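You operate a simulated robot arm through the tools that you are given. There is no shell and no other tool. Be economical: measure what you need, move in short steps, check, and stop when the job is done.

You run a simulated two-armed robot. Do the job below in one go: nothing can be reset, and whatever is moved stays where it is left.

Task
Wipe up the spill on the trolley deck with the rag there and put it back.

The check looks at the end state, three seconds after you hand in, the way a careful person would. Anything else that was tipped, shoved, dropped, spilled or broken makes it a failure.

Robot
Two 7-joint arms with two-finger parallel grippers on one trunk, on a base that drives. Base frame: it is fixed to the floor where the robot stands at the start and does not move with it; the origin is under the middle of the robot, x ahead of it, y to its left, z up. Lengths are in cm, angles in degrees, forces in N, time in s.
The left shoulder is at the start at [2, 11.3, 99.7], the right one opposite. With the tool pointing down near the work surface each hand reaches from about 10 to 42 cm from the robot's upright axis, wherever it stands, measured 20 degrees to its own side. Payload 1.57 kg a hand.
The TCP of each hand is the grasp point between the finger pads, 3 cm short of the fingertips. In the tool frame z runs along the fingers and y along their closing line. Largest opening 8 cm; finger width 1.7, thickness 1.2; the body of the gripper, 4 by 8.2 cm, starts 8 cm behind the TCP.
Orientation is that of the tool frame in the base frame, as [roll, pitch, yaw] about the fixed x, y, z axes, in that order (R = Rz(yaw) Ry(pitch) Rx(roll)). With the fingers straight down and closing along the base's y, the tool's x points along the base's -x, its y along +y and its z along -z.

Tools
- The arms move only by the tool servo_tool. It takes "left_motion", "right_motion" or both (then of equal length, played together; a hand with none holds still); each is a list of rows, each an object of numbers (a shift or turn left out is 0, a gripper value left out holds the last): "tx", "ty", "tz": the shift along the tool's x, y, z in units of 20 mm (1.0 is 20 mm); "ax", "ay", "az": the turn, a rotation vector about the tool's x, y, z in units of 4 degrees (1.0 is 4 degrees); "jaw": the gripper command, from -1 (fully open) to 1 (shut), values between in proportion. In form: [{"tx": .., "ty": .., "tz": .., "ax": .., "ay": .., "az": .., "jaw": ..}, ...]. A call has 1 to 20 rows; each row shifts and turns the commanded pose from where the row before left it, along the tool's axes as they then stand. A call with a number of a shift or a turn outside -1 to 1 is refused whole. A row lasts 0.2 s, in which the tool goes at most 5 cm and 8.6 degrees; a call with a longer step from one row to the next is refused whole, and so is a gripper value outside its range. Where a pose cannot be reached the arm comes as near as it can. A force on the tool above 40 N (or 10 N above the force at the start of the call, whichever is more), or a blocked arm, ends the call early, and 0.2 s more pass. The fingers move at their own pace (about 4.5 cm/s each) and stop on an object; they squeeze with about 42 N. The grip force told is the motor's: it shows also when the fingers shut on nothing. Time passes only in rows, and 0.2 s behind the last, so rows that do not move let the fingers close. The reply holds the time, the measured pose of the TCP, the force on the tool along the base axes, the opening and the grip force, in the units named above and with some noise, with the torque about the TCP (base axes, N m) and any sound that the robot's microphone picked up, and new pictures: "pictures" is both (left out), scene, wrist or none (wrist: the cameras of the hands that moved).
- Cameras (640 x 400 px; columns grow to the right, rows downward): "scene" is now at [7.03, 2.37, 108.5]; the picture's right is [0.38, -0.93, 0.00], its down [-0.82, -0.33, -0.47] and it looks along [0.43, 0.18, -0.88] (base axes); focal length 269 px, centre (320, 200). "left" rides on the left gripper at [7.2, 0.7, -12.2] in its tool frame; the picture's right is [-0.09, 1.00, 0.00], its down [-0.84, -0.08, -0.54] and it looks along [-0.54, -0.05, 0.84] (tool axes); focal length 238 px, centre (320, 200). "right" rides on the right gripper at [7.2, -0.7, -12.2] in its tool frame; the picture's right is [0.09, 1.00, 0.00], its down [-0.84, 0.08, -0.54] and it looks along [-0.54, 0.05, 0.84] (tool axes); focal length 238 px, centre (320, 200). There is no depth. A picture from a camera that has moved, and an enlarged one, comes with that camera's place and axes in the base frame and with its lens.
- lift_body(by): slides the trunk up (or, below 0, down) by that many cm; the arms and the scene camera ride with it, the base frame stays. It gives what a move gives, with no picture.
- drive_base(legs): drives the robot by 1 to 6 legs, each [ahead, left, turn to the left] in cm, cm and degrees, along the robot's own axes; the way and the turn of a leg run together, so that a leg with both is an arc; at most 150 cm and 180 degrees a leg. The arms and the cameras ride along, it lands a little off, and it stops where it bumps. It gives what a move gives, and a new picture of the scene camera.
- head_to(pan, tilt): turns the head with the scene camera to pan (to the left, within 80 degrees either way) and tilt (down, from -29 to 69), counted from straight ahead of the robot. It gives what a move gives, and a new picture of the scene camera.
- enlarge(camera, box): a new picture of the part [left, top, right, bottom] of that camera's present view, enlarged. It takes no simulated time.
- sign_off(): hands the job in; it is judged then, once.

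Go step by step. Nothing tells you exact positions but the pictures and the camera data: compare them with the known pose of the tool, close in by small moves and look again before you grip or let go. The budget is 120 turns and 260 pictures, counting those below and the enlarged ones. Unless the task says otherwise, let go and move clear before handing in, and close with one line.

The tools are called after "Request:" as a command line: name --argument value ..., lists and objects as JSON in quotes. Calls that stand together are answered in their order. servo_tool: Moves the arms, as the interface text tells. Its arguments: {"type":"object","properties":{"left_motion":{"type":"array","items":{"type":"object","properties":{"tx":{"type":"number"},"ty":{"type":"number"},"tz":{"type":"number"},"ax":{"type":"number"},"ay":{"type":"number"},"az":{"type":"number"},"jaw":{"type":"number"}}}},"right_motion":{"type":"array","items":{"type":"object","properties":{"tx":{"type":"number"},"ty":{"type":"number"},"tz":{"type":"number"},"ax":{"type":"number"},"ay":{"type":"number"},"az":{"type":"number"},"jaw":{"type":"number"}}}},"pictures":{"type":"string","enum":["both","scene","wrist","none"]}},"required":[]} The other tools are called the same way: lift_body (by) slides the trunk up or down; drive_base (legs) drives the base; head_to (pan, tilt) turns the head that bears the scene camera; enlarge (camera, box) takes an enlarged picture of a part of a camera's view; sign_off () hands the job in.

At the start:

```text
time_s: 0.0
left_tcp_pos: [33.47, 21.95, 58.02]
left_tcp_rot: [180.0, 0.0, 180.0]
left_force: [0.3, -0.2, -0.7]
left_moment: [0.01, 0.01, 0.02]
left_opening: 8.02
left_gripper_force: 0.1
right_tcp_pos: [33.18, -7.23, 59.12]
right_tcp_rot: [-180.0, -0.1, -180.0]
right_force: [0.1, 0.4, -0.1]
right_moment: [0.0, 0.0, 0.02]
right_opening: 7.99
right_gripper_force: 0.1
trunk travel left (down, up): [-5.0, 52.0]
robot x, y, heading: [-0.33, 0.21, 0.3]
head pan, tilt: [22.3, 62.1]
```

scene: 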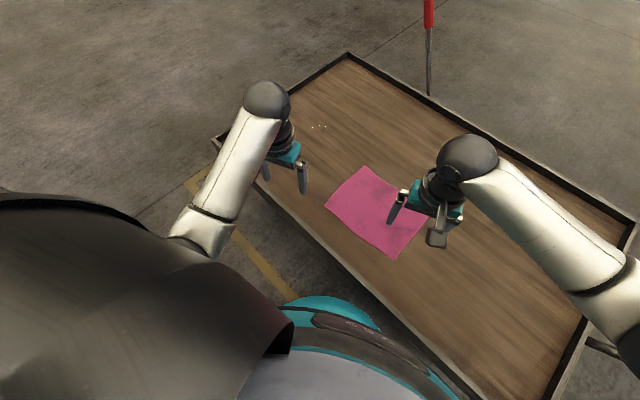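
right: 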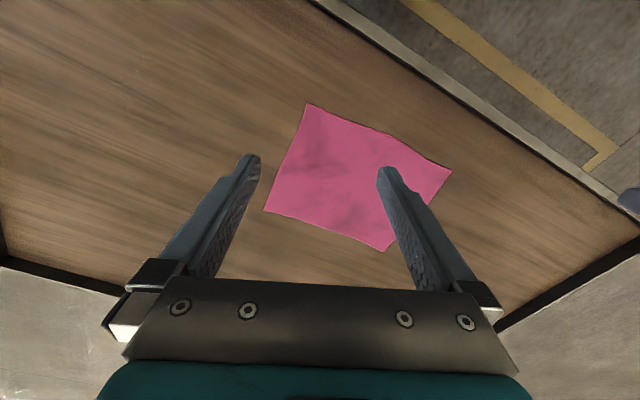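
left: 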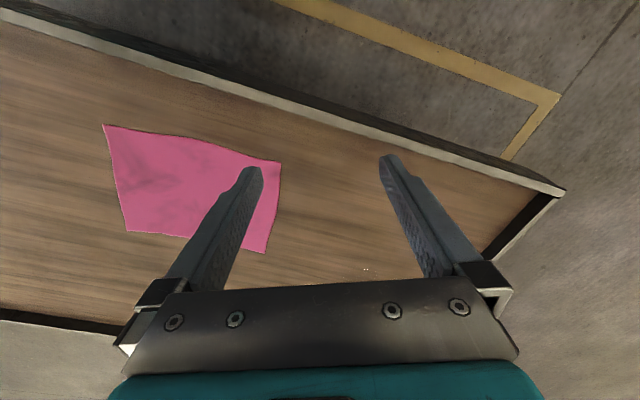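

I see a trolley deck with a pink rag and a faint speckle near scene pixel (318,127), possibly the spill. I'll look closer first.

Request:
enlarge --camera "scene" --box '[240, 60, 440, 185]'

Request:
enlarge --camera "left" --box '[240, 200, 480, 350]'

Request:
enlarge --camera "scene" --box '[300, 140, 620, 340]'

```text
3.20 times, centred on (340, 122) of scene
camera zoom: at [7.03, 2.37, 108.5], right [0.38, -0.93, 0.0], down [-0.82, -0.33, -0.47], along [0.43, 0.18, -0.88], focal length 860 px, centre (256, 448)
```

zoom: 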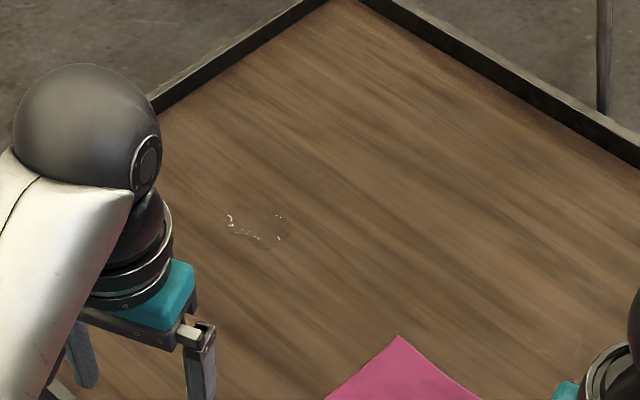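

```text
2.67 times, centred on (360, 275) of left
camera zoom: at [26.42, 22.63, 70.4], right [0.09, 1.0, 0.0], down [0.84, -0.08, 0.54], along [0.54, -0.05, -0.84], focal length 636 px, centre (213, 0)
```

zoom: 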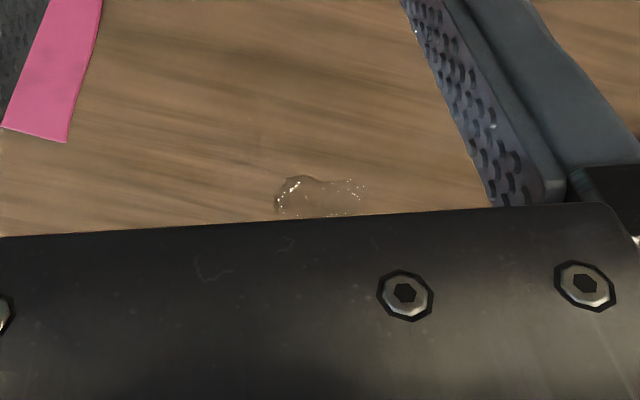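

```text
2.00 times, centred on (460, 240) of scene
camera zoom: at [7.03, 2.37, 108.5], right [0.38, -0.93, 0.0], down [-0.82, -0.33, -0.47], along [0.43, 0.18, -0.88], focal length 537 px, centre (40, 120)
```

zoom: 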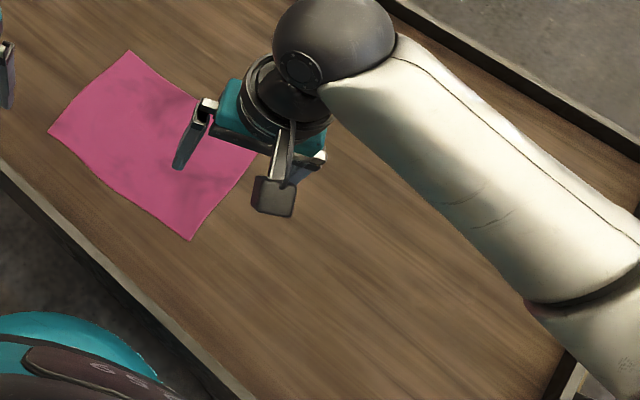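

The spill is a clear puddle at about (67.5, 27), the deck is at z≈36.4, and the rag's corners are roughly (60,8.5), (40,15), (33,-10), (53,-16). The trolley is turned about -25° relative to me. I'll look around the trolley and the base before driving.

Request:
head_to --pan 0 --tilt 30

Request:
head_to --pan 45 --tilt 45

Request:
head_to --pan 0 --tilt 69

```text
time_s: 1.0
left_tcp_pos: [33.56, 21.94, 58.21]
left_tcp_rot: [180.0, 0.0, 179.9]
left_force: [0.2, -0.6, 0.3]
left_moment: [-0.01, 0.01, -0.01]
left_opening: 8.01
left_gripper_force: 0.1
right_tcp_pos: [33.18, -7.09, 59.08]
right_tcp_rot: [-179.9, 0.0, -180.0]
right_force: [0.2, 0.3, 0.3]
right_moment: [0.01, -0.05, -0.03]
right_opening: 8.01
right_gripper_force: 0.2
trunk travel left (down, up): [-5.0, 52.0]
robot x, y, heading: [-0.01, -0.08, -0.1]
head pan, tilt: [0.0, 30.0]
camera scene: at [10.13, -0.05, 112.94], right [0.0, -1.0, 0.0], down [-0.5, 0.0, -0.87], along [0.87, 0.0, -0.5], focal length 269 px, centre (320, 200)
```

scene: 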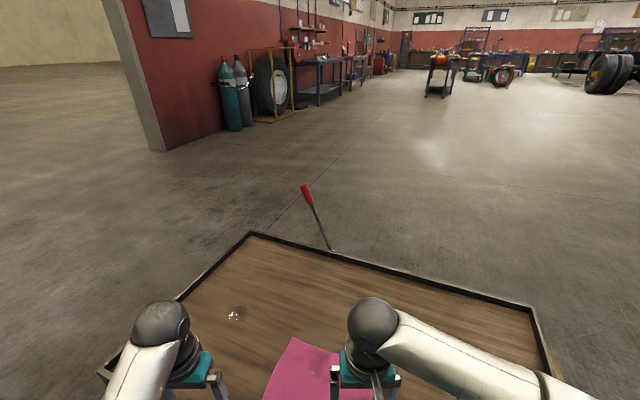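

```text
time_s: 2.1
left_tcp_pos: [33.61, 21.88, 58.08]
left_tcp_rot: [-180.0, 0.0, 180.0]
left_force: [-1.2, 0.1, 0.2]
left_moment: [0.0, -0.02, -0.01]
left_opening: 8.01
left_gripper_force: 0.0
right_tcp_pos: [33.13, -7.06, 58.99]
right_tcp_rot: [180.0, -0.1, 179.9]
right_force: [0.2, 0.3, 0.4]
right_moment: [0.0, 0.02, -0.01]
right_opening: 7.99
right_gripper_force: 0.1
trunk travel left (down, up): [-5.0, 52.0]
robot x, y, heading: [0.01, 0.05, 0.1]
head pan, tilt: [45.0, 45.0]
camera scene: at [6.85, 5.69, 110.69], right [0.71, -0.71, 0.0], down [-0.5, -0.5, -0.71], along [0.5, 0.5, -0.71], focal length 269 px, centre (320, 200)
```

scene: 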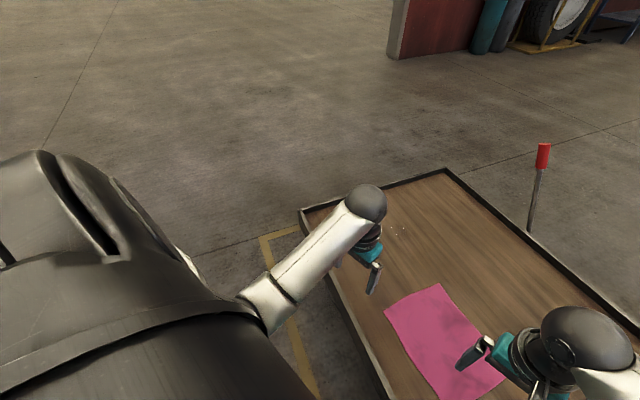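

```text
time_s: 3.2
left_tcp_pos: [33.56, 21.96, 58.16]
left_tcp_rot: [180.0, 0.0, 179.9]
left_force: [0.1, 0.1, -0.1]
left_moment: [0.05, -0.01, -0.02]
left_opening: 8.02
left_gripper_force: 0.1
right_tcp_pos: [33.16, -7.1, 59.19]
right_tcp_rot: [-180.0, 0.0, 180.0]
right_force: [-0.6, -0.2, -0.2]
right_moment: [-0.04, -0.04, 0.0]
right_opening: 7.98
right_gripper_force: 0.1
trunk travel left (down, up): [-5.0, 52.0]
robot x, y, heading: [0.31, -0.15, 0.2]
head pan, tilt: [0.0, 68.8]
camera scene: at [6.68, -0.06, 107.8], right [0.0, -1.0, 0.0], down [-0.93, 0.0, -0.36], along [0.36, 0.0, -0.93], focal length 269 px, centre (320, 200)
```

scene: 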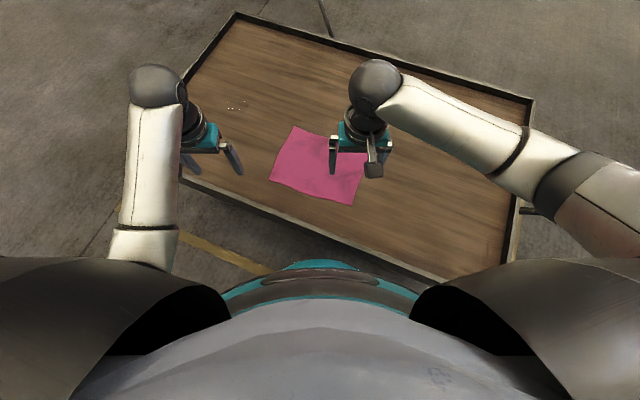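

The trolley's near edge runs about 2–3 cm in front of my base and the left end is open. I'll back off, turn right so the left arm points across the deck, and slide along the edge.

Request:
drive_base --legs '[[-7.3, 3.4, 0], [0, 0, -70], [-26.2, 26.2, 0]]'

Request:
head_to --pan 50 --tilt 66

```text
time_s: 9.2
left_tcp_pos: [40.21, 14.78, 58.08]
left_tcp_rot: [-179.9, 0.0, 112.0]
left_force: [-1.1, -0.6, -0.2]
left_moment: [0.03, 0.03, -0.02]
left_opening: 7.99
left_gripper_force: 0.1
right_tcp_pos: [13.03, 4.21, 59.07]
right_tcp_rot: [179.9, 0.0, 112.0]
right_force: [0.1, 0.3, -0.4]
right_moment: [0.01, 0.01, -0.01]
right_opening: 7.97
right_gripper_force: 0.1
trunk travel left (down, up): [-5.0, 52.0]
robot x, y, heading: [6.9, 37.58, -68.0]
head pan, tilt: [0.0, 68.8]
camera scene: at [9.8, 31.46, 107.8], right [-0.93, -0.37, 0.0], down [-0.35, 0.86, -0.36], along [0.14, -0.34, -0.93], focal length 269 px, centre (320, 200)
```

scene: 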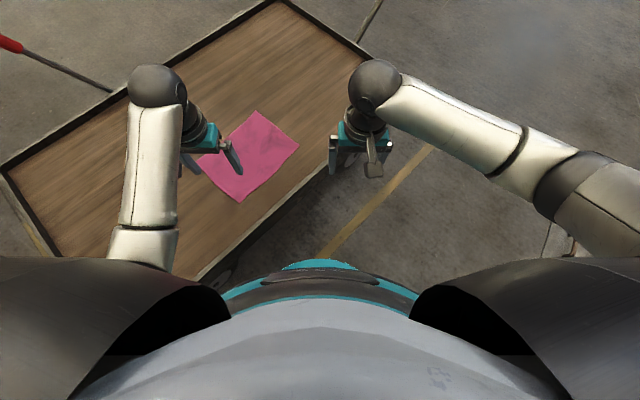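

```text
time_s: 10.4
left_tcp_pos: [40.08, 14.74, 58.07]
left_tcp_rot: [180.0, -0.1, 112.0]
left_force: [-0.6, 0.6, 0.7]
left_moment: [0.02, 0.02, -0.01]
left_opening: 7.99
left_gripper_force: 0.1
right_tcp_pos: [12.98, 4.22, 59.1]
right_tcp_rot: [180.0, 0.0, 112.0]
right_force: [0.3, 0.3, 0.7]
right_moment: [0.0, -0.01, 0.01]
right_opening: 8.04
right_gripper_force: 0.1
trunk travel left (down, up): [-5.0, 52.0]
robot x, y, heading: [7.04, 37.82, -67.8]
head pan, tilt: [50.0, 66.0]
camera scene: at [13.36, 34.8, 108.08], right [-0.31, -0.95, 0.0], down [-0.87, 0.28, -0.41], along [0.39, -0.13, -0.91], focal length 269 px, centre (320, 200)
```

scene: 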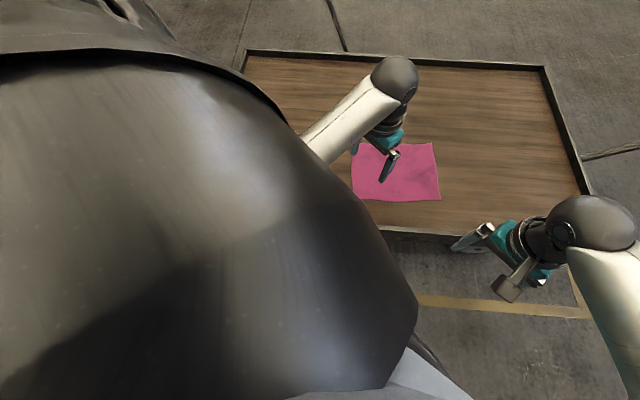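

The trolley normal works out nearer -21°, with the near edge about 31 cm from my axis now. I'll approach 8 cm, which puts the left hand near the middle of the rag's spill-side edge.

Request:
drive_base --legs '[[5.5, 5.8, 0]]'

Request:
servo_tool --left_motion '[{"jaw": -0.2}, {"tz": 0.5}]' --pictures "wrist"

```text
time_s: 11.4
left_tcp_pos: [47.46, 11.98, 58.0]
left_tcp_rot: [180.0, 0.0, 112.1]
left_force: [-0.3, -0.5, -0.8]
left_moment: [0.0, -0.01, -0.02]
left_opening: 7.99
left_gripper_force: 0.0
right_tcp_pos: [20.44, 1.37, 59.15]
right_tcp_rot: [-180.0, 0.0, 112.0]
right_force: [-0.9, 0.2, 0.2]
right_moment: [-0.01, -0.01, 0.0]
right_opening: 8.01
right_gripper_force: 0.0
trunk travel left (down, up): [-5.0, 52.0]
robot x, y, heading: [14.31, 34.58, -67.7]
head pan, tilt: [50.0, 66.0]
camera scene: at [20.61, 31.96, 108.08], right [-0.31, -0.95, 0.0], down [-0.87, 0.28, -0.41], along [0.39, -0.13, -0.91], focal length 269 px, centre (320, 200)
```

scene: 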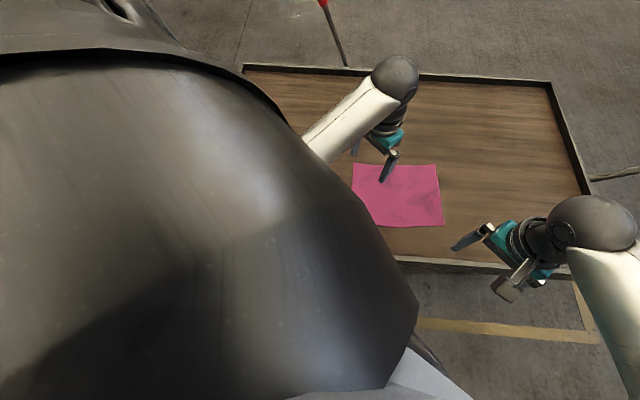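

```text
time_s: 12.0
left_tcp_pos: [47.42, 11.96, 57.13]
left_tcp_rot: [-179.9, 0.1, 112.0]
left_force: [-0.5, 0.1, 0.7]
left_moment: [-0.02, 0.0, -0.01]
left_opening: 4.83
left_gripper_force: 0.0
right_tcp_pos: [20.37, 1.37, 59.11]
right_tcp_rot: [-180.0, -0.1, 112.0]
right_force: [-0.4, -0.2, -0.7]
right_moment: [-0.01, 0.0, -0.01]
right_opening: 7.99
right_gripper_force: 0.1
trunk travel left (down, up): [-5.0, 52.0]
robot x, y, heading: [14.83, 34.86, -68.0]
head pan, tilt: [50.0, 66.0]
camera left: at [45.41, 18.9, 69.43], right [0.96, 0.29, 0.0], down [0.24, -0.8, 0.54], along [0.16, -0.52, -0.84], focal length 238 px, centre (320, 200)
```

left: 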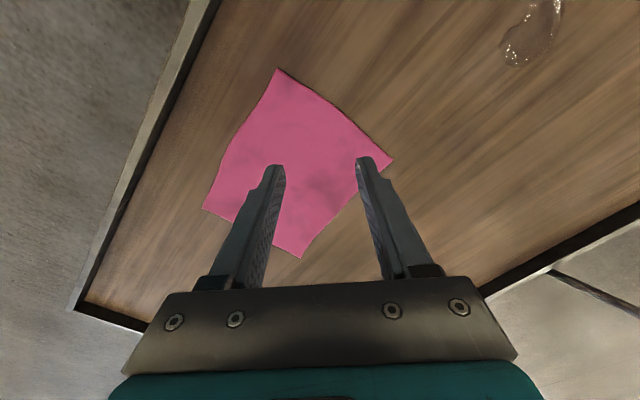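

The rag is confirmed at A(60,8.3), B(41,15), C(33,-9.3), D(52.5,-15.7), centre ≈(46.7,-0.4). I'll turn the left hand so its closing line lies along edge AB and come down over a point 2 cm inside that edge.

Request:
servo_tool --left_motion '[{"az": 1}, {"az": 1}, {"az": 1}, {"az": 1}, {"az": 1}, {"az": 1}, {"az": 1}, {"az": 1}, {"az": 1}, {"az": 1}, {"az": 0.2, "tx": -0.68, "ty": 0.8}, {"ty": 0.76}, {"tz": 1}, {"tz": 1}, {"tz": 1}, {"tz": 1}, {"tz": 1}, {"tz": 1}]' --pictures "both"

```text
time_s: 15.8
left_tcp_pos: [50.02, 9.48, 45.1]
left_tcp_rot: [180.0, 0.0, 71.3]
left_force: [0.7, -0.2, 0.6]
left_moment: [-0.02, 0.01, 0.0]
left_opening: 4.78
left_gripper_force: 0.1
right_tcp_pos: [20.3, 1.36, 59.14]
right_tcp_rot: [-179.9, 0.0, 112.1]
right_force: [0.3, -0.4, -0.2]
right_moment: [0.0, -0.02, 0.01]
right_opening: 7.99
right_gripper_force: 0.1
trunk travel left (down, up): [-5.0, 52.0]
robot x, y, heading: [14.63, 34.74, -68.0]
head pan, tilt: [50.0, 66.0]
camera scene: at [20.63, 31.96, 108.08], right [-0.31, -0.95, 0.0], down [-0.87, 0.28, -0.41], along [0.39, -0.13, -0.91], focal length 269 px, centre (320, 200)
camera left: at [53.0, 16.14, 57.46], right [0.91, -0.41, 0.0], down [-0.34, -0.77, 0.54], along [-0.22, -0.5, -0.84], focal length 238 px, centre (320, 200)
```

scene: 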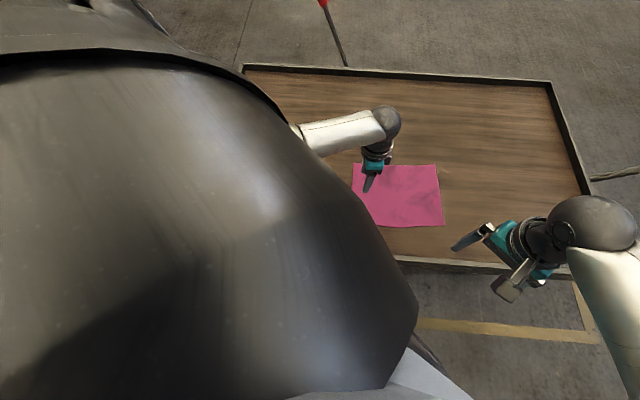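
left: 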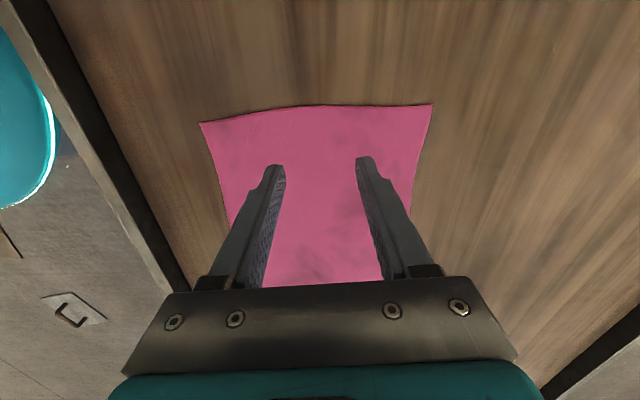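

The fingers straddle the spill-side edge area of the rag as planned. Now I lower to touch the cloth lightly.

Request:
servo_tool --left_motion '[{"tz": 1}, {"tz": 1}, {"tz": 0.5}, {"tz": 0.15}, {}]' --pictures "wrist"

```text
time_s: 17.0
left_tcp_pos: [50.06, 9.6, 39.78]
left_tcp_rot: [-180.0, -0.1, 71.2]
left_force: [0.1, 0.3, 0.1]
left_moment: [0.01, 0.0, 0.01]
left_opening: 4.82
left_gripper_force: 0.0
right_tcp_pos: [20.39, 1.29, 59.13]
right_tcp_rot: [-180.0, 0.0, 112.1]
right_force: [0.5, 0.2, 0.4]
right_moment: [0.02, 0.0, 0.01]
right_opening: 8.01
right_gripper_force: 0.2
trunk travel left (down, up): [-5.0, 52.0]
robot x, y, heading: [14.44, 34.83, -67.9]
head pan, tilt: [50.0, 66.0]
camera left: at [52.99, 16.18, 52.12], right [0.91, -0.41, 0.0], down [-0.34, -0.77, 0.54], along [-0.22, -0.5, -0.84], focal length 238 px, centre (320, 200)
```

left: 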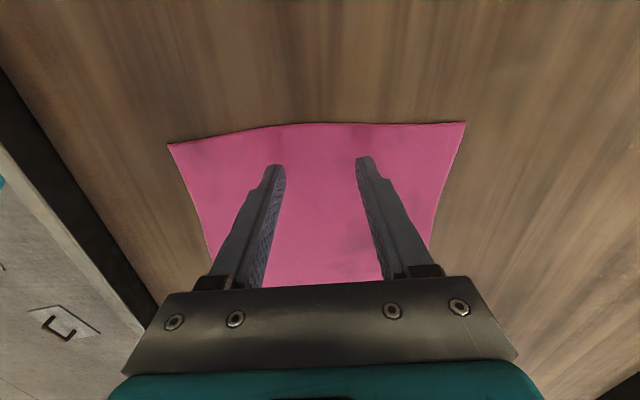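

Fingertips are just above the cloth. I'll inch down until a small contact force shows.

Request:
servo_tool --left_motion '[{"tz": 0.1}, {"tz": 0.1}, {"tz": 0.1}, {}]' --pictures "none"

```text
time_s: 18.0
left_tcp_pos: [50.07, 9.62, 39.2]
left_tcp_rot: [-180.0, 0.0, 71.2]
left_force: [-0.4, -0.3, -0.5]
left_moment: [-0.01, 0.02, 0.01]
left_opening: 4.79
left_gripper_force: 0.1
right_tcp_pos: [20.3, 1.46, 59.06]
right_tcp_rot: [-180.0, 0.0, 112.1]
right_force: [0.2, 0.1, 0.0]
right_moment: [-0.02, -0.01, 0.01]
right_opening: 7.99
right_gripper_force: 0.0
trunk travel left (down, up): [-5.0, 52.0]
robot x, y, heading: [14.6, 35.21, -68.1]
head pan, tilt: [50.0, 66.0]
```

Request:
servo_tool --left_motion '[{"tz": 0.1}, {"tz": 0.1}, {}]' --pictures "none"

```text
time_s: 18.9
left_tcp_pos: [50.13, 9.25, 39.15]
left_tcp_rot: [179.8, 0.1, 71.3]
left_force: [-1.3, 3.1, 16.8]
left_moment: [0.3, 0.21, 0.0]
left_opening: 4.82
left_gripper_force: 0.0
right_tcp_pos: [20.28, 1.44, 59.07]
right_tcp_rot: [179.9, 0.0, 112.2]
right_force: [-0.4, 0.0, -0.2]
right_moment: [-0.01, 0.0, 0.0]
right_opening: 8.0
right_gripper_force: 0.2
trunk travel left (down, up): [-5.0, 52.0]
robot x, y, heading: [14.29, 34.91, -67.9]
head pan, tilt: [50.0, 66.0]
stopped in row 3 (left hand): the force on the tool passed its limit at 41 N (the readings are from after the stop); the commanded pose is now the measured one
```

Contact at TCP z≈39.15. Closing now to pinch the cloth.

Request:
servo_tool --left_motion '[{"jaw": 1}, {}, {}, {}, {}, {}]' --pictures "wrist"

```text
time_s: 20.3
left_tcp_pos: [50.12, 9.35, 39.11]
left_tcp_rot: [179.7, 0.3, 71.3]
left_force: [0.4, -4.1, 24.0]
left_moment: [0.02, -0.05, 0.03]
left_opening: 0.25
left_gripper_force: 24.3
right_tcp_pos: [20.31, 1.39, 59.13]
right_tcp_rot: [-179.9, 0.1, 112.1]
right_force: [-0.4, 0.5, 0.3]
right_moment: [0.01, -0.01, 0.01]
right_opening: 8.02
right_gripper_force: 0.1
trunk travel left (down, up): [-5.0, 52.0]
robot x, y, heading: [14.57, 34.89, -67.7]
head pan, tilt: [50.0, 66.0]
camera left: at [53.06, 16.03, 51.35], right [0.91, -0.41, 0.0], down [-0.34, -0.76, 0.55], along [-0.22, -0.5, -0.84], focal length 238 px, centre (320, 200)
```

left: 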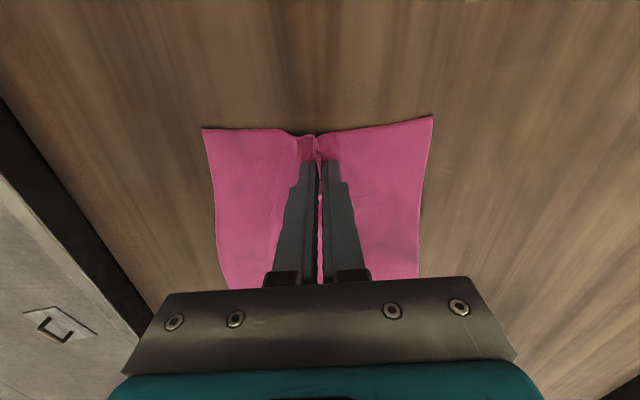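

The cloth is pinched firmly in a fold. I'll lift the hand 5 cm and lower the trunk 5 cm so the arm gains reach.

Request:
servo_tool --left_motion '[{"tz": -0.4}, {"tz": -0.7}, {"tz": -0.7}, {"tz": -0.8}, {}]' --pictures "wrist"

Request:
lift_body --by -5

```text
time_s: 21.5
left_tcp_pos: [49.99, 9.44, 44.09]
left_tcp_rot: [180.0, 0.0, 71.3]
left_force: [-0.1, 1.0, 0.3]
left_moment: [-0.03, -0.02, 0.02]
left_opening: 0.26
left_gripper_force: 24.1
right_tcp_pos: [20.39, 1.41, 59.13]
right_tcp_rot: [180.0, 0.0, 112.1]
right_force: [-0.4, 0.6, -0.5]
right_moment: [-0.02, -0.02, 0.01]
right_opening: 7.98
right_gripper_force: 0.0
trunk travel left (down, up): [-5.0, 52.0]
robot x, y, heading: [14.93, 34.8, -68.0]
head pan, tilt: [50.0, 66.0]
camera left: at [53.0, 16.13, 56.42], right [0.91, -0.41, 0.0], down [-0.34, -0.77, 0.54], along [-0.22, -0.5, -0.84], focal length 238 px, centre (320, 200)
```

left: 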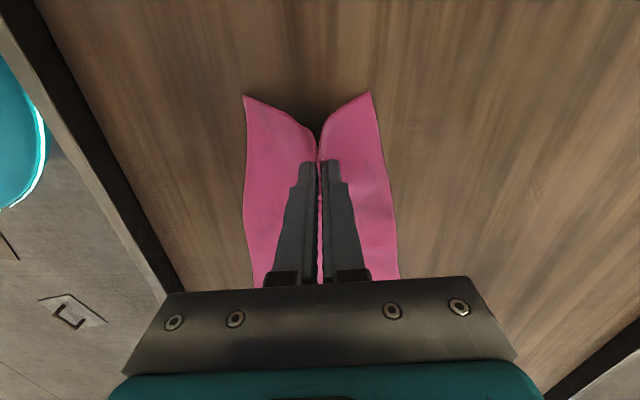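

```text
time_s: 22.4
left_tcp_pos: [50.03, 9.41, 39.12]
left_tcp_rot: [179.9, 0.2, 71.4]
left_force: [-0.4, 1.2, 5.8]
left_moment: [0.04, -0.03, 0.0]
left_opening: 0.27
left_gripper_force: 23.7
right_tcp_pos: [20.26, 1.4, 54.15]
right_tcp_rot: [-179.9, 0.0, 112.1]
right_force: [0.3, 0.1, -0.2]
right_moment: [-0.01, 0.01, -0.01]
right_opening: 8.0
right_gripper_force: 0.0
trunk travel left (down, up): [0.0, 57.0]
robot x, y, heading: [14.38, 34.78, -68.0]
head pan, tilt: [50.0, 66.0]
```

Trunk is down. Now I lift half a centimetre and drag the rag toward the spill, tilting the hand outward gradually for reach.

Request:
servo_tool --left_motion '[{"tz": -0.3}, {"tx": 0.9, "ty": 0.4}, {"tx": 0.9, "ty": 0.4}, {"tx": 0.9, "ty": 0.4}, {"tx": 0.9, "ty": 0.4}, {"tx": 0.9, "ty": 0.4}, {}]' --pictures "both"

```text
time_s: 24.0
left_tcp_pos: [56.78, 16.8, 39.66]
left_tcp_rot: [179.9, 0.1, 71.3]
left_force: [0.6, -0.5, 0.0]
left_moment: [0.0, -0.02, -0.02]
left_opening: 0.26
left_gripper_force: 23.9
right_tcp_pos: [20.34, 1.35, 54.11]
right_tcp_rot: [-180.0, -0.1, 112.1]
right_force: [0.1, 0.1, 0.0]
right_moment: [0.03, 0.0, -0.02]
right_opening: 7.99
right_gripper_force: 0.1
trunk travel left (down, up): [0.0, 57.0]
robot x, y, heading: [14.37, 34.9, -67.9]
head pan, tilt: [50.0, 66.0]
camera scene: at [20.62, 31.97, 103.08], right [-0.31, -0.95, 0.0], down [-0.87, 0.28, -0.41], along [0.39, -0.13, -0.91], focal length 269 px, centre (320, 200)
camera left: at [59.76, 23.43, 52.0], right [0.91, -0.41, 0.0], down [-0.34, -0.77, 0.54], along [-0.22, -0.5, -0.84], focal length 238 px, centre (320, 200)
```

scene: 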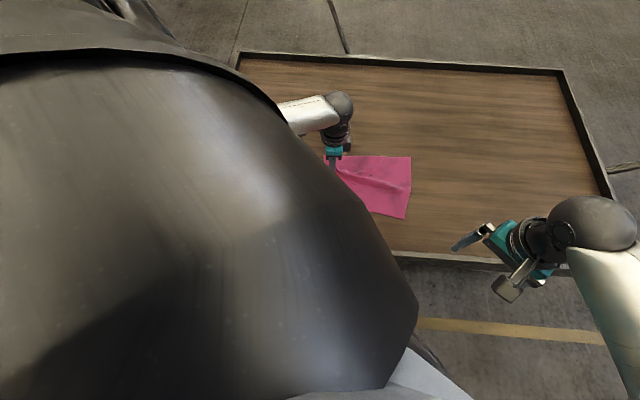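
left: 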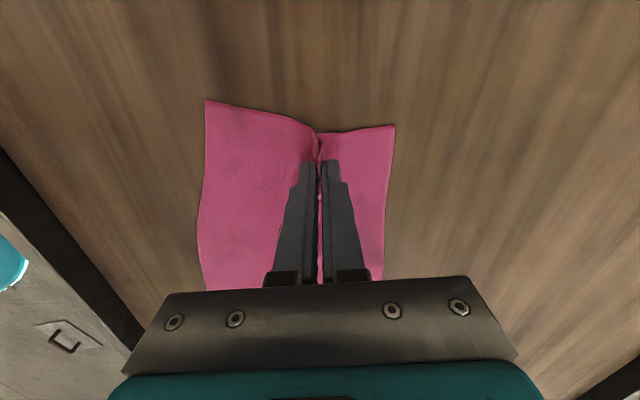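

The rag trails well. Continue over the spill without tilt, checking reach.

Request:
servo_tool --left_motion '[{"tx": 0.95, "ty": 0.43}, {"tx": 0.95, "ty": 0.43}, {"tx": 0.95, "ty": 0.43}, {"tx": 0.95, "ty": 0.43}, {"tx": 0.95, "ty": 0.43}, {}]' --pictures "wrist"

```text
time_s: 25.4
left_tcp_pos: [63.82, 24.25, 39.62]
left_tcp_rot: [179.9, 0.1, 71.3]
left_force: [0.7, 0.0, 0.3]
left_moment: [0.01, 0.0, 0.02]
left_opening: 0.28
left_gripper_force: 23.9
right_tcp_pos: [20.18, 1.34, 54.14]
right_tcp_rot: [179.9, 0.0, 112.1]
right_force: [-0.2, -0.2, -0.3]
right_moment: [-0.01, 0.04, 0.04]
right_opening: 8.0
right_gripper_force: 0.1
trunk travel left (down, up): [0.0, 57.0]
robot x, y, heading: [14.69, 35.0, -67.5]
head pan, tilt: [50.0, 66.0]
camera left: at [66.75, 30.91, 52.0], right [0.91, -0.41, 0.0], down [-0.34, -0.77, 0.54], along [-0.22, -0.5, -0.84], focal length 238 px, centre (320, 200)
```

left: 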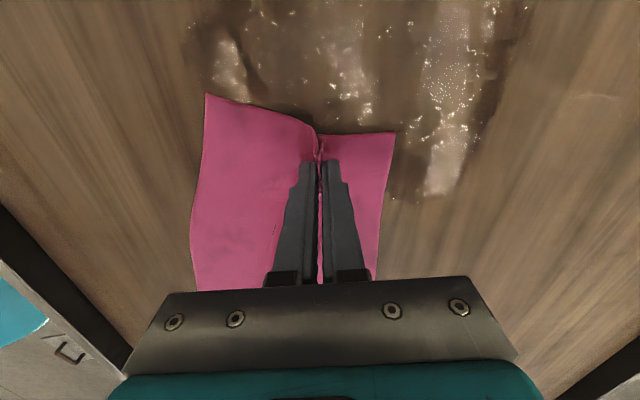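

A wide wet area is visible right at the rag's front. I'll look at it more closely before wiping.

Request:
enlarge --camera "left" --box '[160, 0, 560, 250]'

Request:
head_to --pan 78 --tilt 50

```text
1.60 times, centred on (360, 125) of left
camera zoom: at [66.75, 30.91, 52.0], right [0.91, -0.41, 0.0], down [-0.34, -0.77, 0.54], along [-0.22, -0.5, -0.84], focal length 381 px, centre (256, 320)
```

zoom: 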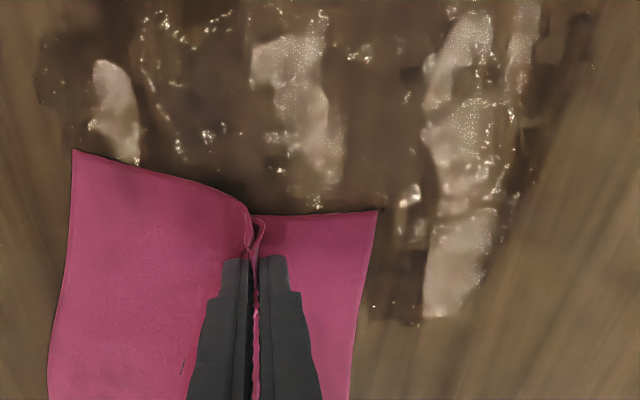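

```text
time_s: 26.3
left_tcp_pos: [63.78, 24.32, 39.85]
left_tcp_rot: [179.9, 0.1, 71.3]
left_force: [0.9, 1.0, 1.0]
left_moment: [-0.01, 0.03, 0.03]
left_opening: 0.28
left_gripper_force: 23.8
right_tcp_pos: [20.31, 1.4, 54.1]
right_tcp_rot: [179.9, 0.0, 112.1]
right_force: [0.2, 1.0, 0.6]
right_moment: [0.02, 0.0, 0.0]
right_opening: 7.98
right_gripper_force: 0.1
trunk travel left (down, up): [0.0, 57.0]
robot x, y, heading: [14.56, 35.1, -67.9]
head pan, tilt: [78.0, 50.0]
camera scene: at [22.54, 35.14, 104.99], right [0.17, -0.98, 0.0], down [-0.75, -0.13, -0.64], along [0.63, 0.11, -0.77], focal length 269 px, centre (320, 200)
```

scene: 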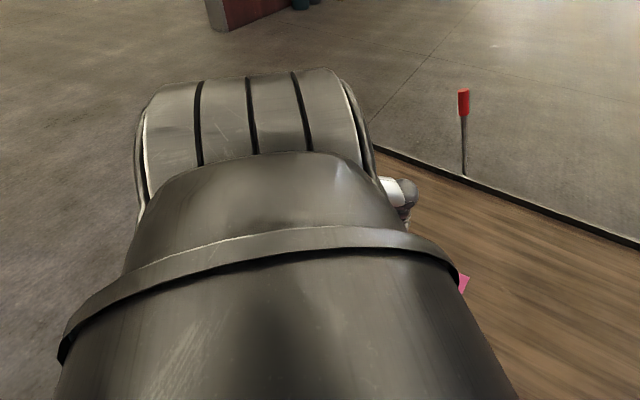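

The wet patch spans roughly 16–18 cm across. I'll pull the rag through its middle along the deck toward the left end.

Request:
servo_tool --left_motion '[{"tx": 1}, {"tx": 1}, {"tx": 1}, {"tx": 1}, {"tx": 1}, {"tx": 1}, {}]' --pictures "wrist"

```text
time_s: 27.9
left_tcp_pos: [67.59, 35.7, 39.54]
left_tcp_rot: [179.9, 0.2, 71.2]
left_force: [-0.8, -0.5, 0.5]
left_moment: [-0.01, 0.0, -0.04]
left_opening: 0.29
left_gripper_force: 24.0
right_tcp_pos: [20.38, 1.36, 54.05]
right_tcp_rot: [-180.0, 0.0, 112.1]
right_force: [-0.2, 0.6, -0.4]
right_moment: [0.0, 0.01, -0.01]
right_opening: 7.99
right_gripper_force: 0.1
trunk travel left (down, up): [0.0, 57.0]
robot x, y, heading: [14.33, 34.85, -68.2]
head pan, tilt: [78.0, 50.0]
camera left: at [70.65, 42.38, 51.83], right [0.91, -0.41, 0.0], down [-0.34, -0.77, 0.54], along [-0.22, -0.5, -0.84], focal length 238 px, centre (320, 200)
```

left: 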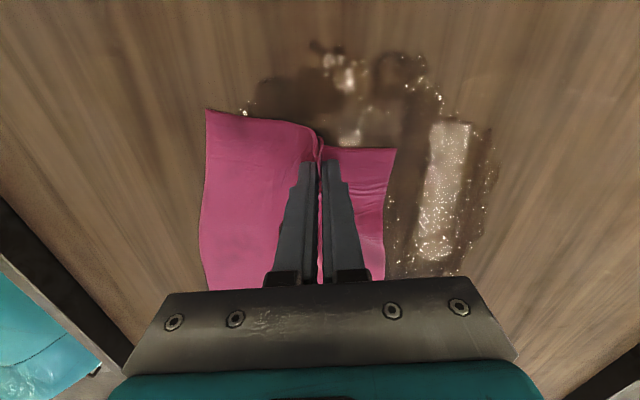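

Still some puddle ahead and a strip on the far side. I'll finish this pull to just short of the left rim.

Request:
servo_tool --left_motion '[{"tx": 1}, {"tx": 1}, {"tx": 1}, {"tx": 0.8}, {}]' --pictures "wrist"

```text
time_s: 29.1
left_tcp_pos: [70.1, 43.06, 39.45]
left_tcp_rot: [179.8, 0.0, 71.4]
left_force: [-0.5, 0.4, 0.5]
left_moment: [0.03, 0.0, 0.01]
left_opening: 0.26
left_gripper_force: 24.6
right_tcp_pos: [20.29, 1.39, 54.12]
right_tcp_rot: [180.0, 0.0, 112.1]
right_force: [-0.3, 0.1, 0.0]
right_moment: [0.0, -0.03, 0.01]
right_opening: 8.0
right_gripper_force: 0.1
trunk travel left (down, up): [0.0, 57.0]
robot x, y, heading: [14.15, 34.89, -68.1]
head pan, tilt: [78.0, 50.0]
camera left: at [73.04, 49.7, 51.87], right [0.91, -0.41, 0.0], down [-0.34, -0.77, 0.54], along [-0.22, -0.5, -0.84], focal length 238 px, centre (320, 200)
```

left: 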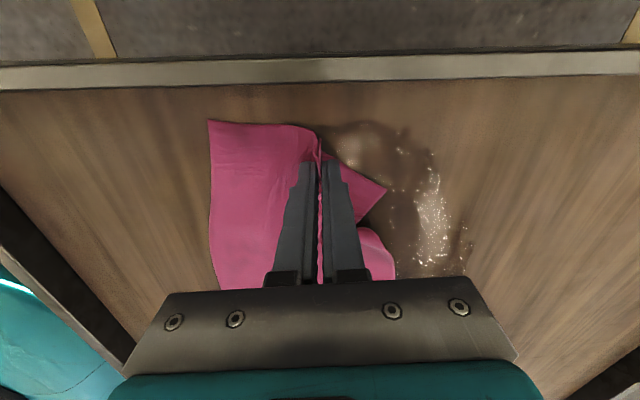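

A strip on the far side remains (n≈53–62). I'll tilt the hand outward for reach, shift across, and wipe back over that strip.

Request:
servo_tool --left_motion '[{"tz": -0.3, "ax": -1}, {"ty": 0.9, "ax": -1}, {"ty": 0.9, "tz": 0.25, "ax": -1}, {"ty": 0.9, "tz": 0.25, "ax": -1}, {"ty": 0.6, "tz": 0.2, "ax": -0.5}, {}]' --pictures "wrist"

```text
time_s: 30.5
left_tcp_pos: [76.6, 40.57, 39.95]
left_tcp_rot: [161.9, 0.1, 71.3]
left_force: [0.7, 0.8, -0.1]
left_moment: [-0.02, 0.02, 0.03]
left_opening: 0.28
left_gripper_force: 23.9
right_tcp_pos: [20.3, 1.3, 54.1]
right_tcp_rot: [-179.9, 0.0, 112.2]
right_force: [0.0, 0.0, 0.5]
right_moment: [-0.02, 0.01, 0.02]
right_opening: 8.0
right_gripper_force: 0.1
trunk travel left (down, up): [0.0, 57.0]
robot x, y, heading: [14.54, 34.94, -68.1]
head pan, tilt: [78.0, 50.0]
camera left: at [75.91, 48.49, 51.88], right [0.87, -0.39, 0.31], down [-0.5, -0.71, 0.49], along [0.03, -0.58, -0.81], focal length 238 px, centre (320, 200)
```

left: 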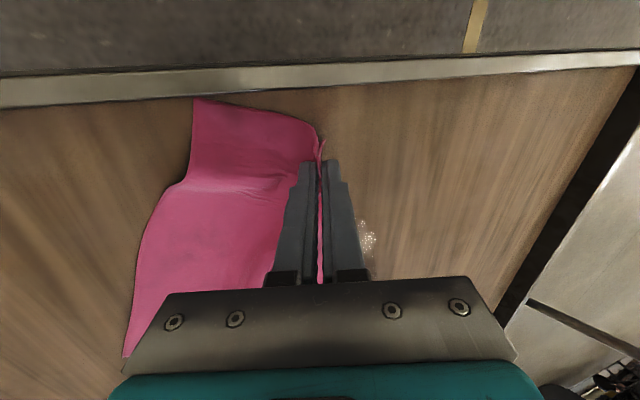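

It works: the wet area vanishes where the rag passes. Now sweep back along the far strip.

Request:
servo_tool --left_motion '[{"tz": 0.12, "tx": -0.5}, {"tx": -1}, {"tx": -1}, {"tx": -1}, {"tx": -1}, {"tx": -1}, {"tx": -1}, {"tx": -1}, {}]' --pictures "wrist"

```text
time_s: 32.5
left_tcp_pos: [71.89, 26.57, 39.76]
left_tcp_rot: [161.9, 0.0, 71.3]
left_force: [-0.1, 1.0, -0.5]
left_moment: [0.01, 0.03, -0.01]
left_opening: 0.26
left_gripper_force: 24.3
right_tcp_pos: [20.38, 1.38, 54.02]
right_tcp_rot: [-179.9, 0.0, 112.1]
right_force: [-0.3, 0.7, -0.9]
right_moment: [-0.02, 0.0, 0.05]
right_opening: 8.02
right_gripper_force: 0.0
trunk travel left (down, up): [0.0, 57.0]
robot x, y, heading: [14.56, 34.77, -68.2]
head pan, tilt: [78.0, 50.0]
camera left: at [71.22, 34.37, 51.7], right [0.87, -0.39, 0.31], down [-0.5, -0.71, 0.49], along [0.03, -0.58, -0.81], focal length 238 px, centre (320, 200)
```

left: 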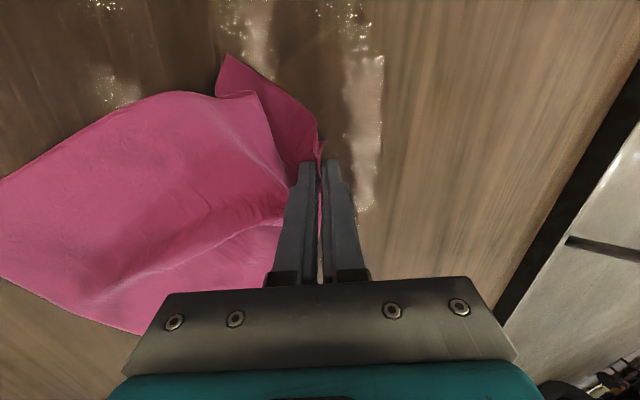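

The puddle still shows behind the rag, so I need a clear view of what's been wiped. I'll pull further right and raise a bit to look.

Request:
servo_tool --left_motion '[{"tx": -1}, {"tx": -1}, {"tx": -1}, {"tx": -1, "tz": -0.5}, {"tx": -1, "tz": -1}, {"tx": -1, "tz": -1}, {"tz": -1}, {}]' --pictures "both"

```text
time_s: 34.3
left_tcp_pos: [65.81, 15.73, 46.36]
left_tcp_rot: [161.9, 0.1, 71.3]
left_force: [-0.7, 0.2, -1.0]
left_moment: [0.03, 0.04, 0.02]
left_opening: 0.26
left_gripper_force: 23.9
right_tcp_pos: [20.31, 1.42, 54.11]
right_tcp_rot: [-179.9, 0.0, 112.1]
right_force: [0.0, -0.3, 0.1]
right_moment: [0.01, 0.0, 0.01]
right_opening: 8.01
right_gripper_force: 0.1
trunk travel left (down, up): [0.0, 57.0]
robot x, y, heading: [14.55, 34.81, -67.9]
head pan, tilt: [78.0, 50.0]
camera scene: at [22.55, 35.15, 104.99], right [0.18, -0.98, 0.0], down [-0.75, -0.13, -0.64], along [0.63, 0.11, -0.77], focal length 269 px, centre (320, 200)
camera left: at [65.28, 23.65, 58.29], right [0.87, -0.39, 0.31], down [-0.5, -0.71, 0.49], along [0.03, -0.58, -0.81], focal length 238 px, centre (320, 200)
```

scene: 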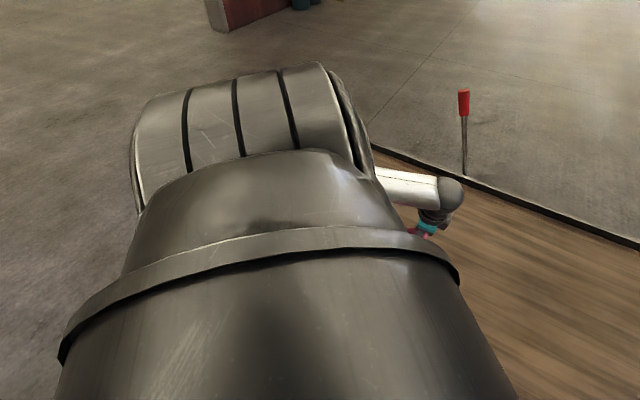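
left: 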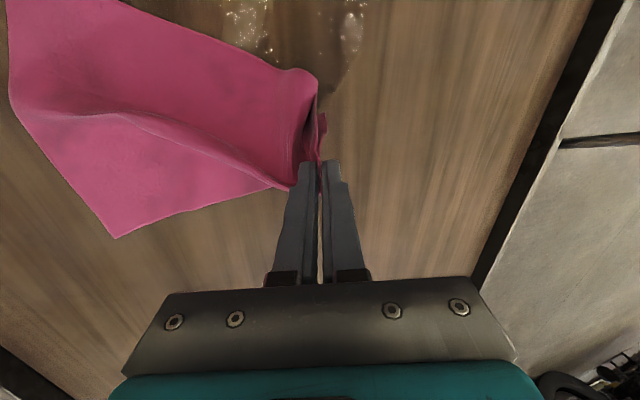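

I need an overhead look at the spill. I'll straighten the tool, raise it high and move so the wrist camera looks straight down on the spill.

Request:
servo_tool --left_motion '[{"tz": -1, "ax": 1}, {"tz": -1, "ax": 1}, {"tz": -1, "ax": 1}, {"tz": -1, "ax": 1}, {"tz": -1, "ax": 0.5}, {"tz": -1}, {"tz": -1}, {"tz": -1, "tx": 1}, {"tz": -1, "tx": 1}, {"tz": -1, "tx": 1}, {"tx": 1}, {"tx": 1}, {"tx": 1}, {"tx": 1}, {}]' --pictures "wrist"

```text
time_s: 37.5
left_tcp_pos: [68.85, 29.79, 66.24]
left_tcp_rot: [180.0, 0.1, 71.3]
left_force: [-0.3, 0.1, -0.2]
left_moment: [-0.02, -0.04, 0.01]
left_opening: 0.26
left_gripper_force: 24.1
right_tcp_pos: [20.33, 1.28, 54.05]
right_tcp_rot: [-180.0, 0.0, 112.0]
right_force: [1.0, -0.1, -0.1]
right_moment: [-0.02, 0.01, 0.0]
right_opening: 7.99
right_gripper_force: 0.0
trunk travel left (down, up): [0.0, 57.0]
robot x, y, heading: [14.18, 34.73, -68.1]
head pan, tilt: [78.0, 50.0]
camera left: at [71.79, 36.49, 78.52], right [0.91, -0.41, 0.0], down [-0.34, -0.77, 0.54], along [-0.22, -0.5, -0.84], focal length 238 px, centre (320, 200)
```

left: 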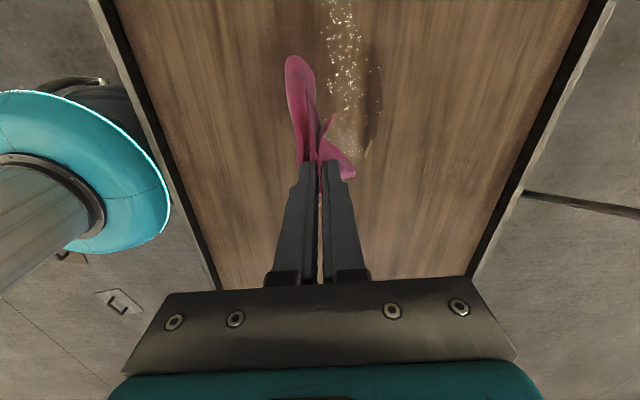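

Request:
enlarge --camera "left" --box '[220, 0, 460, 180]'

```text
2.22 times, centred on (340, 90) of left
camera zoom: at [71.79, 36.49, 78.52], right [0.91, -0.41, 0.0], down [-0.34, -0.77, 0.54], along [-0.22, -0.5, -0.84], focal length 530 px, centre (276, 444)
```

zoom: 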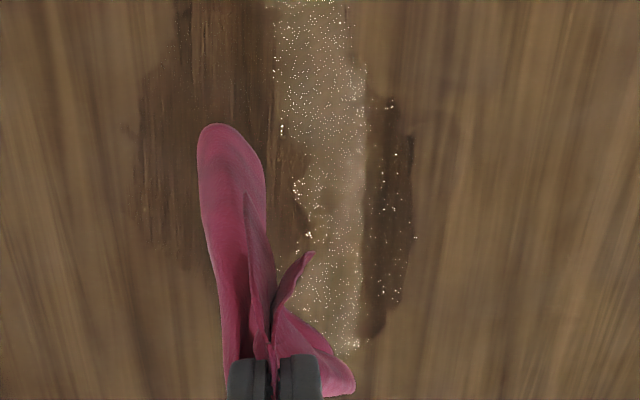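

The wet film covers roughly n 44–64, a 42–66; the near half is visibly reduced by my pass but the far half isn't yet. I'll shift the base 12 cm along the edge for better reach, then make systematic strokes.

Request:
drive_base --legs '[[-8.8, 8.2, 0]]'

Request:
servo_tool --left_motion '[{"tx": -1}, {"tx": -1}, {"tx": -1}, {"tx": -1}, {"tx": -1}, {"tx": -1}, {"tx": -1}, {"tx": -1}, {"tx": -1}, {"tx": -1}, {"tx": -1}, {"tx": -1}, {"tx": -1}, {}]' --pictures "wrist"

```text
time_s: 38.8
left_tcp_pos: [72.88, 40.91, 66.18]
left_tcp_rot: [179.8, 0.1, 71.3]
left_force: [-1.0, 0.9, -0.1]
left_moment: [-0.02, -0.04, -0.01]
left_opening: 0.26
left_gripper_force: 24.0
right_tcp_pos: [24.43, 12.49, 54.13]
right_tcp_rot: [-180.0, 0.0, 112.2]
right_force: [-0.4, -0.3, -0.2]
right_moment: [-0.01, 0.0, 0.01]
right_opening: 8.0
right_gripper_force: 0.1
trunk travel left (down, up): [0.0, 57.0]
robot x, y, heading: [18.72, 45.94, -67.8]
head pan, tilt: [78.0, 50.0]
camera scene: at [26.62, 46.23, 105.0], right [0.18, -0.98, 0.0], down [-0.75, -0.14, -0.64], along [0.63, 0.11, -0.77], focal length 269 px, centre (320, 200)
```

scene: 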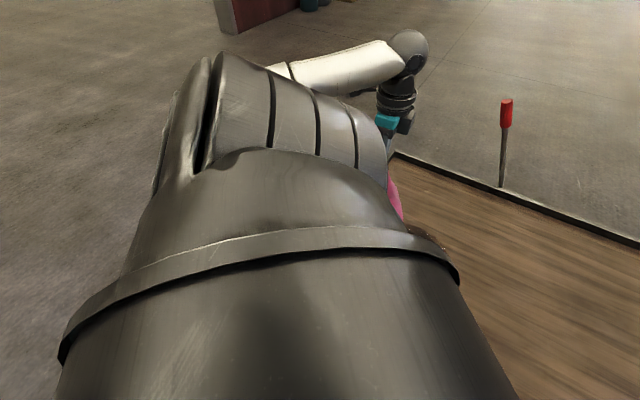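

```text
time_s: 41.8
left_tcp_pos: [64.71, 16.26, 66.31]
left_tcp_rot: [180.0, 0.1, 71.3]
left_force: [1.0, -1.1, -0.6]
left_moment: [0.01, -0.04, -0.04]
left_opening: 0.25
left_gripper_force: 24.1
right_tcp_pos: [24.43, 12.46, 54.0]
right_tcp_rot: [-180.0, 0.0, 112.2]
right_force: [0.0, -0.1, -0.3]
right_moment: [-0.03, -0.01, -0.02]
right_opening: 7.98
right_gripper_force: 0.1
trunk travel left (down, up): [0.0, 57.0]
robot x, y, heading: [18.68, 45.98, -67.9]
head pan, tilt: [78.0, 50.0]
camera left: at [67.64, 22.9, 78.62], right [0.91, -0.41, 0.0], down [-0.34, -0.77, 0.54], along [-0.22, -0.5, -0.84], focal length 238 px, centre (320, 200)
```

left: 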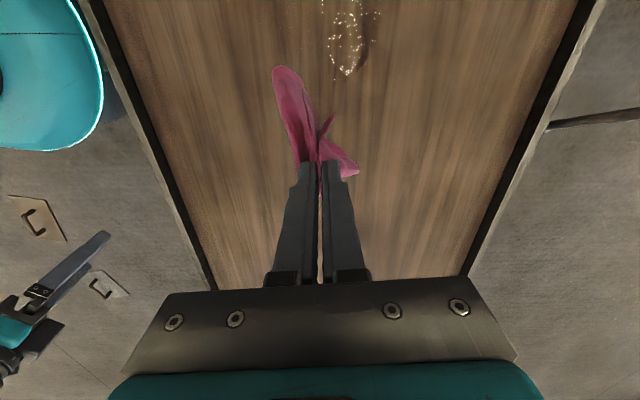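

Now tilt, shift outward, and lower at the right-hand end of the far strip for a pull stroke.

Request:
servo_tool --left_motion '[{"ty": 0.8, "ax": -1}, {"ty": 0.8, "ax": -1}, {"ty": 0.5, "ax": -1}, {"ax": -1}, {"ax": -1}, {"ax": -1}, {"tz": 0.914, "ty": -0.407}, {"tz": 0.914, "ty": -0.407}, {"tz": 0.914, "ty": -0.407}, {"tz": 0.914, "ty": -0.407}, {"tz": 0.914, "ty": -0.407}, {"tz": 0.914, "ty": -0.407}, {"tz": 0.914, "ty": -0.407}, {"tz": 0.914, "ty": -0.407}, {"tz": 0.914, "ty": -0.407}, {"tz": 0.914, "ty": -0.407}, {}]' --pictures "wrist"

```text
time_s: 45.4
left_tcp_pos: [68.59, 14.89, 46.53]
left_tcp_rot: [155.9, 0.1, 71.2]
left_force: [-0.1, 0.3, 0.4]
left_moment: [-0.02, 0.01, 0.02]
left_opening: 0.25
left_gripper_force: 23.6
right_tcp_pos: [24.4, 12.5, 54.18]
right_tcp_rot: [179.9, 0.1, 112.3]
right_force: [-1.0, -0.7, 0.3]
right_moment: [0.01, 0.01, 0.0]
right_opening: 7.98
right_gripper_force: 0.1
trunk travel left (down, up): [0.0, 57.0]
robot x, y, heading: [18.78, 46.1, -67.8]
head pan, tilt: [78.0, 50.0]
camera left: at [66.83, 23.13, 58.05], right [0.83, -0.38, 0.41], down [-0.54, -0.7, 0.46], along [0.11, -0.61, -0.79], focal length 238 px, centre (320, 200)
```

left: 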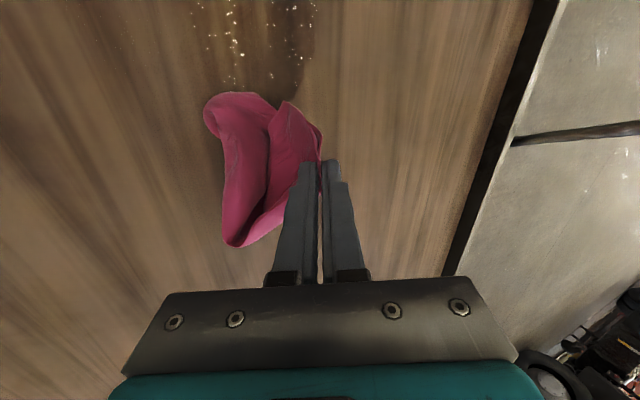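

Lower onto the deck and pull across the far strip.

Request:
servo_tool --left_motion '[{"tz": 0.914, "ty": -0.407}, {"tz": 0.914, "ty": -0.407}, {"tz": 0.914, "ty": -0.407}, {"tz": 0.25, "ty": -0.11}, {"tx": 1}, {"tx": 1}, {"tx": 1}, {"tx": 1}, {"tx": 1}, {"tx": 1}, {"tx": 1}, {"tx": 1}, {"tx": 1}, {"tx": 1}, {"tx": 1}, {"tx": 1}, {"tx": 1}, {"tx": 1}, {}]' --pictures "wrist"

```text
time_s: 49.4
left_tcp_pos: [77.52, 41.44, 39.9]
left_tcp_rot: [155.8, 0.2, 71.3]
left_force: [0.2, -1.2, 1.9]
left_moment: [-0.04, -0.02, -0.01]
left_opening: 0.25
left_gripper_force: 23.5
right_tcp_pos: [24.42, 12.48, 53.98]
right_tcp_rot: [179.9, -0.1, 112.3]
right_force: [-0.3, -0.2, -1.0]
right_moment: [0.01, 0.01, 0.03]
right_opening: 8.01
right_gripper_force: 0.0
trunk travel left (down, up): [0.0, 57.0]
robot x, y, heading: [18.47, 45.96, -67.8]
head pan, tilt: [78.0, 50.0]
camera left: at [75.72, 49.69, 51.38], right [0.83, -0.38, 0.41], down [-0.54, -0.7, 0.46], along [0.11, -0.61, -0.79], focal length 238 px, centre (320, 200)
```

left: 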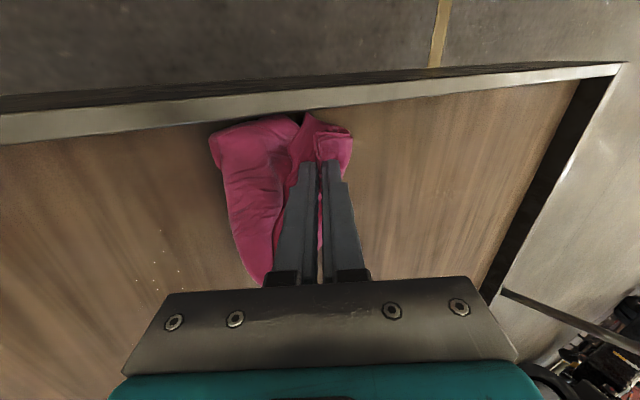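

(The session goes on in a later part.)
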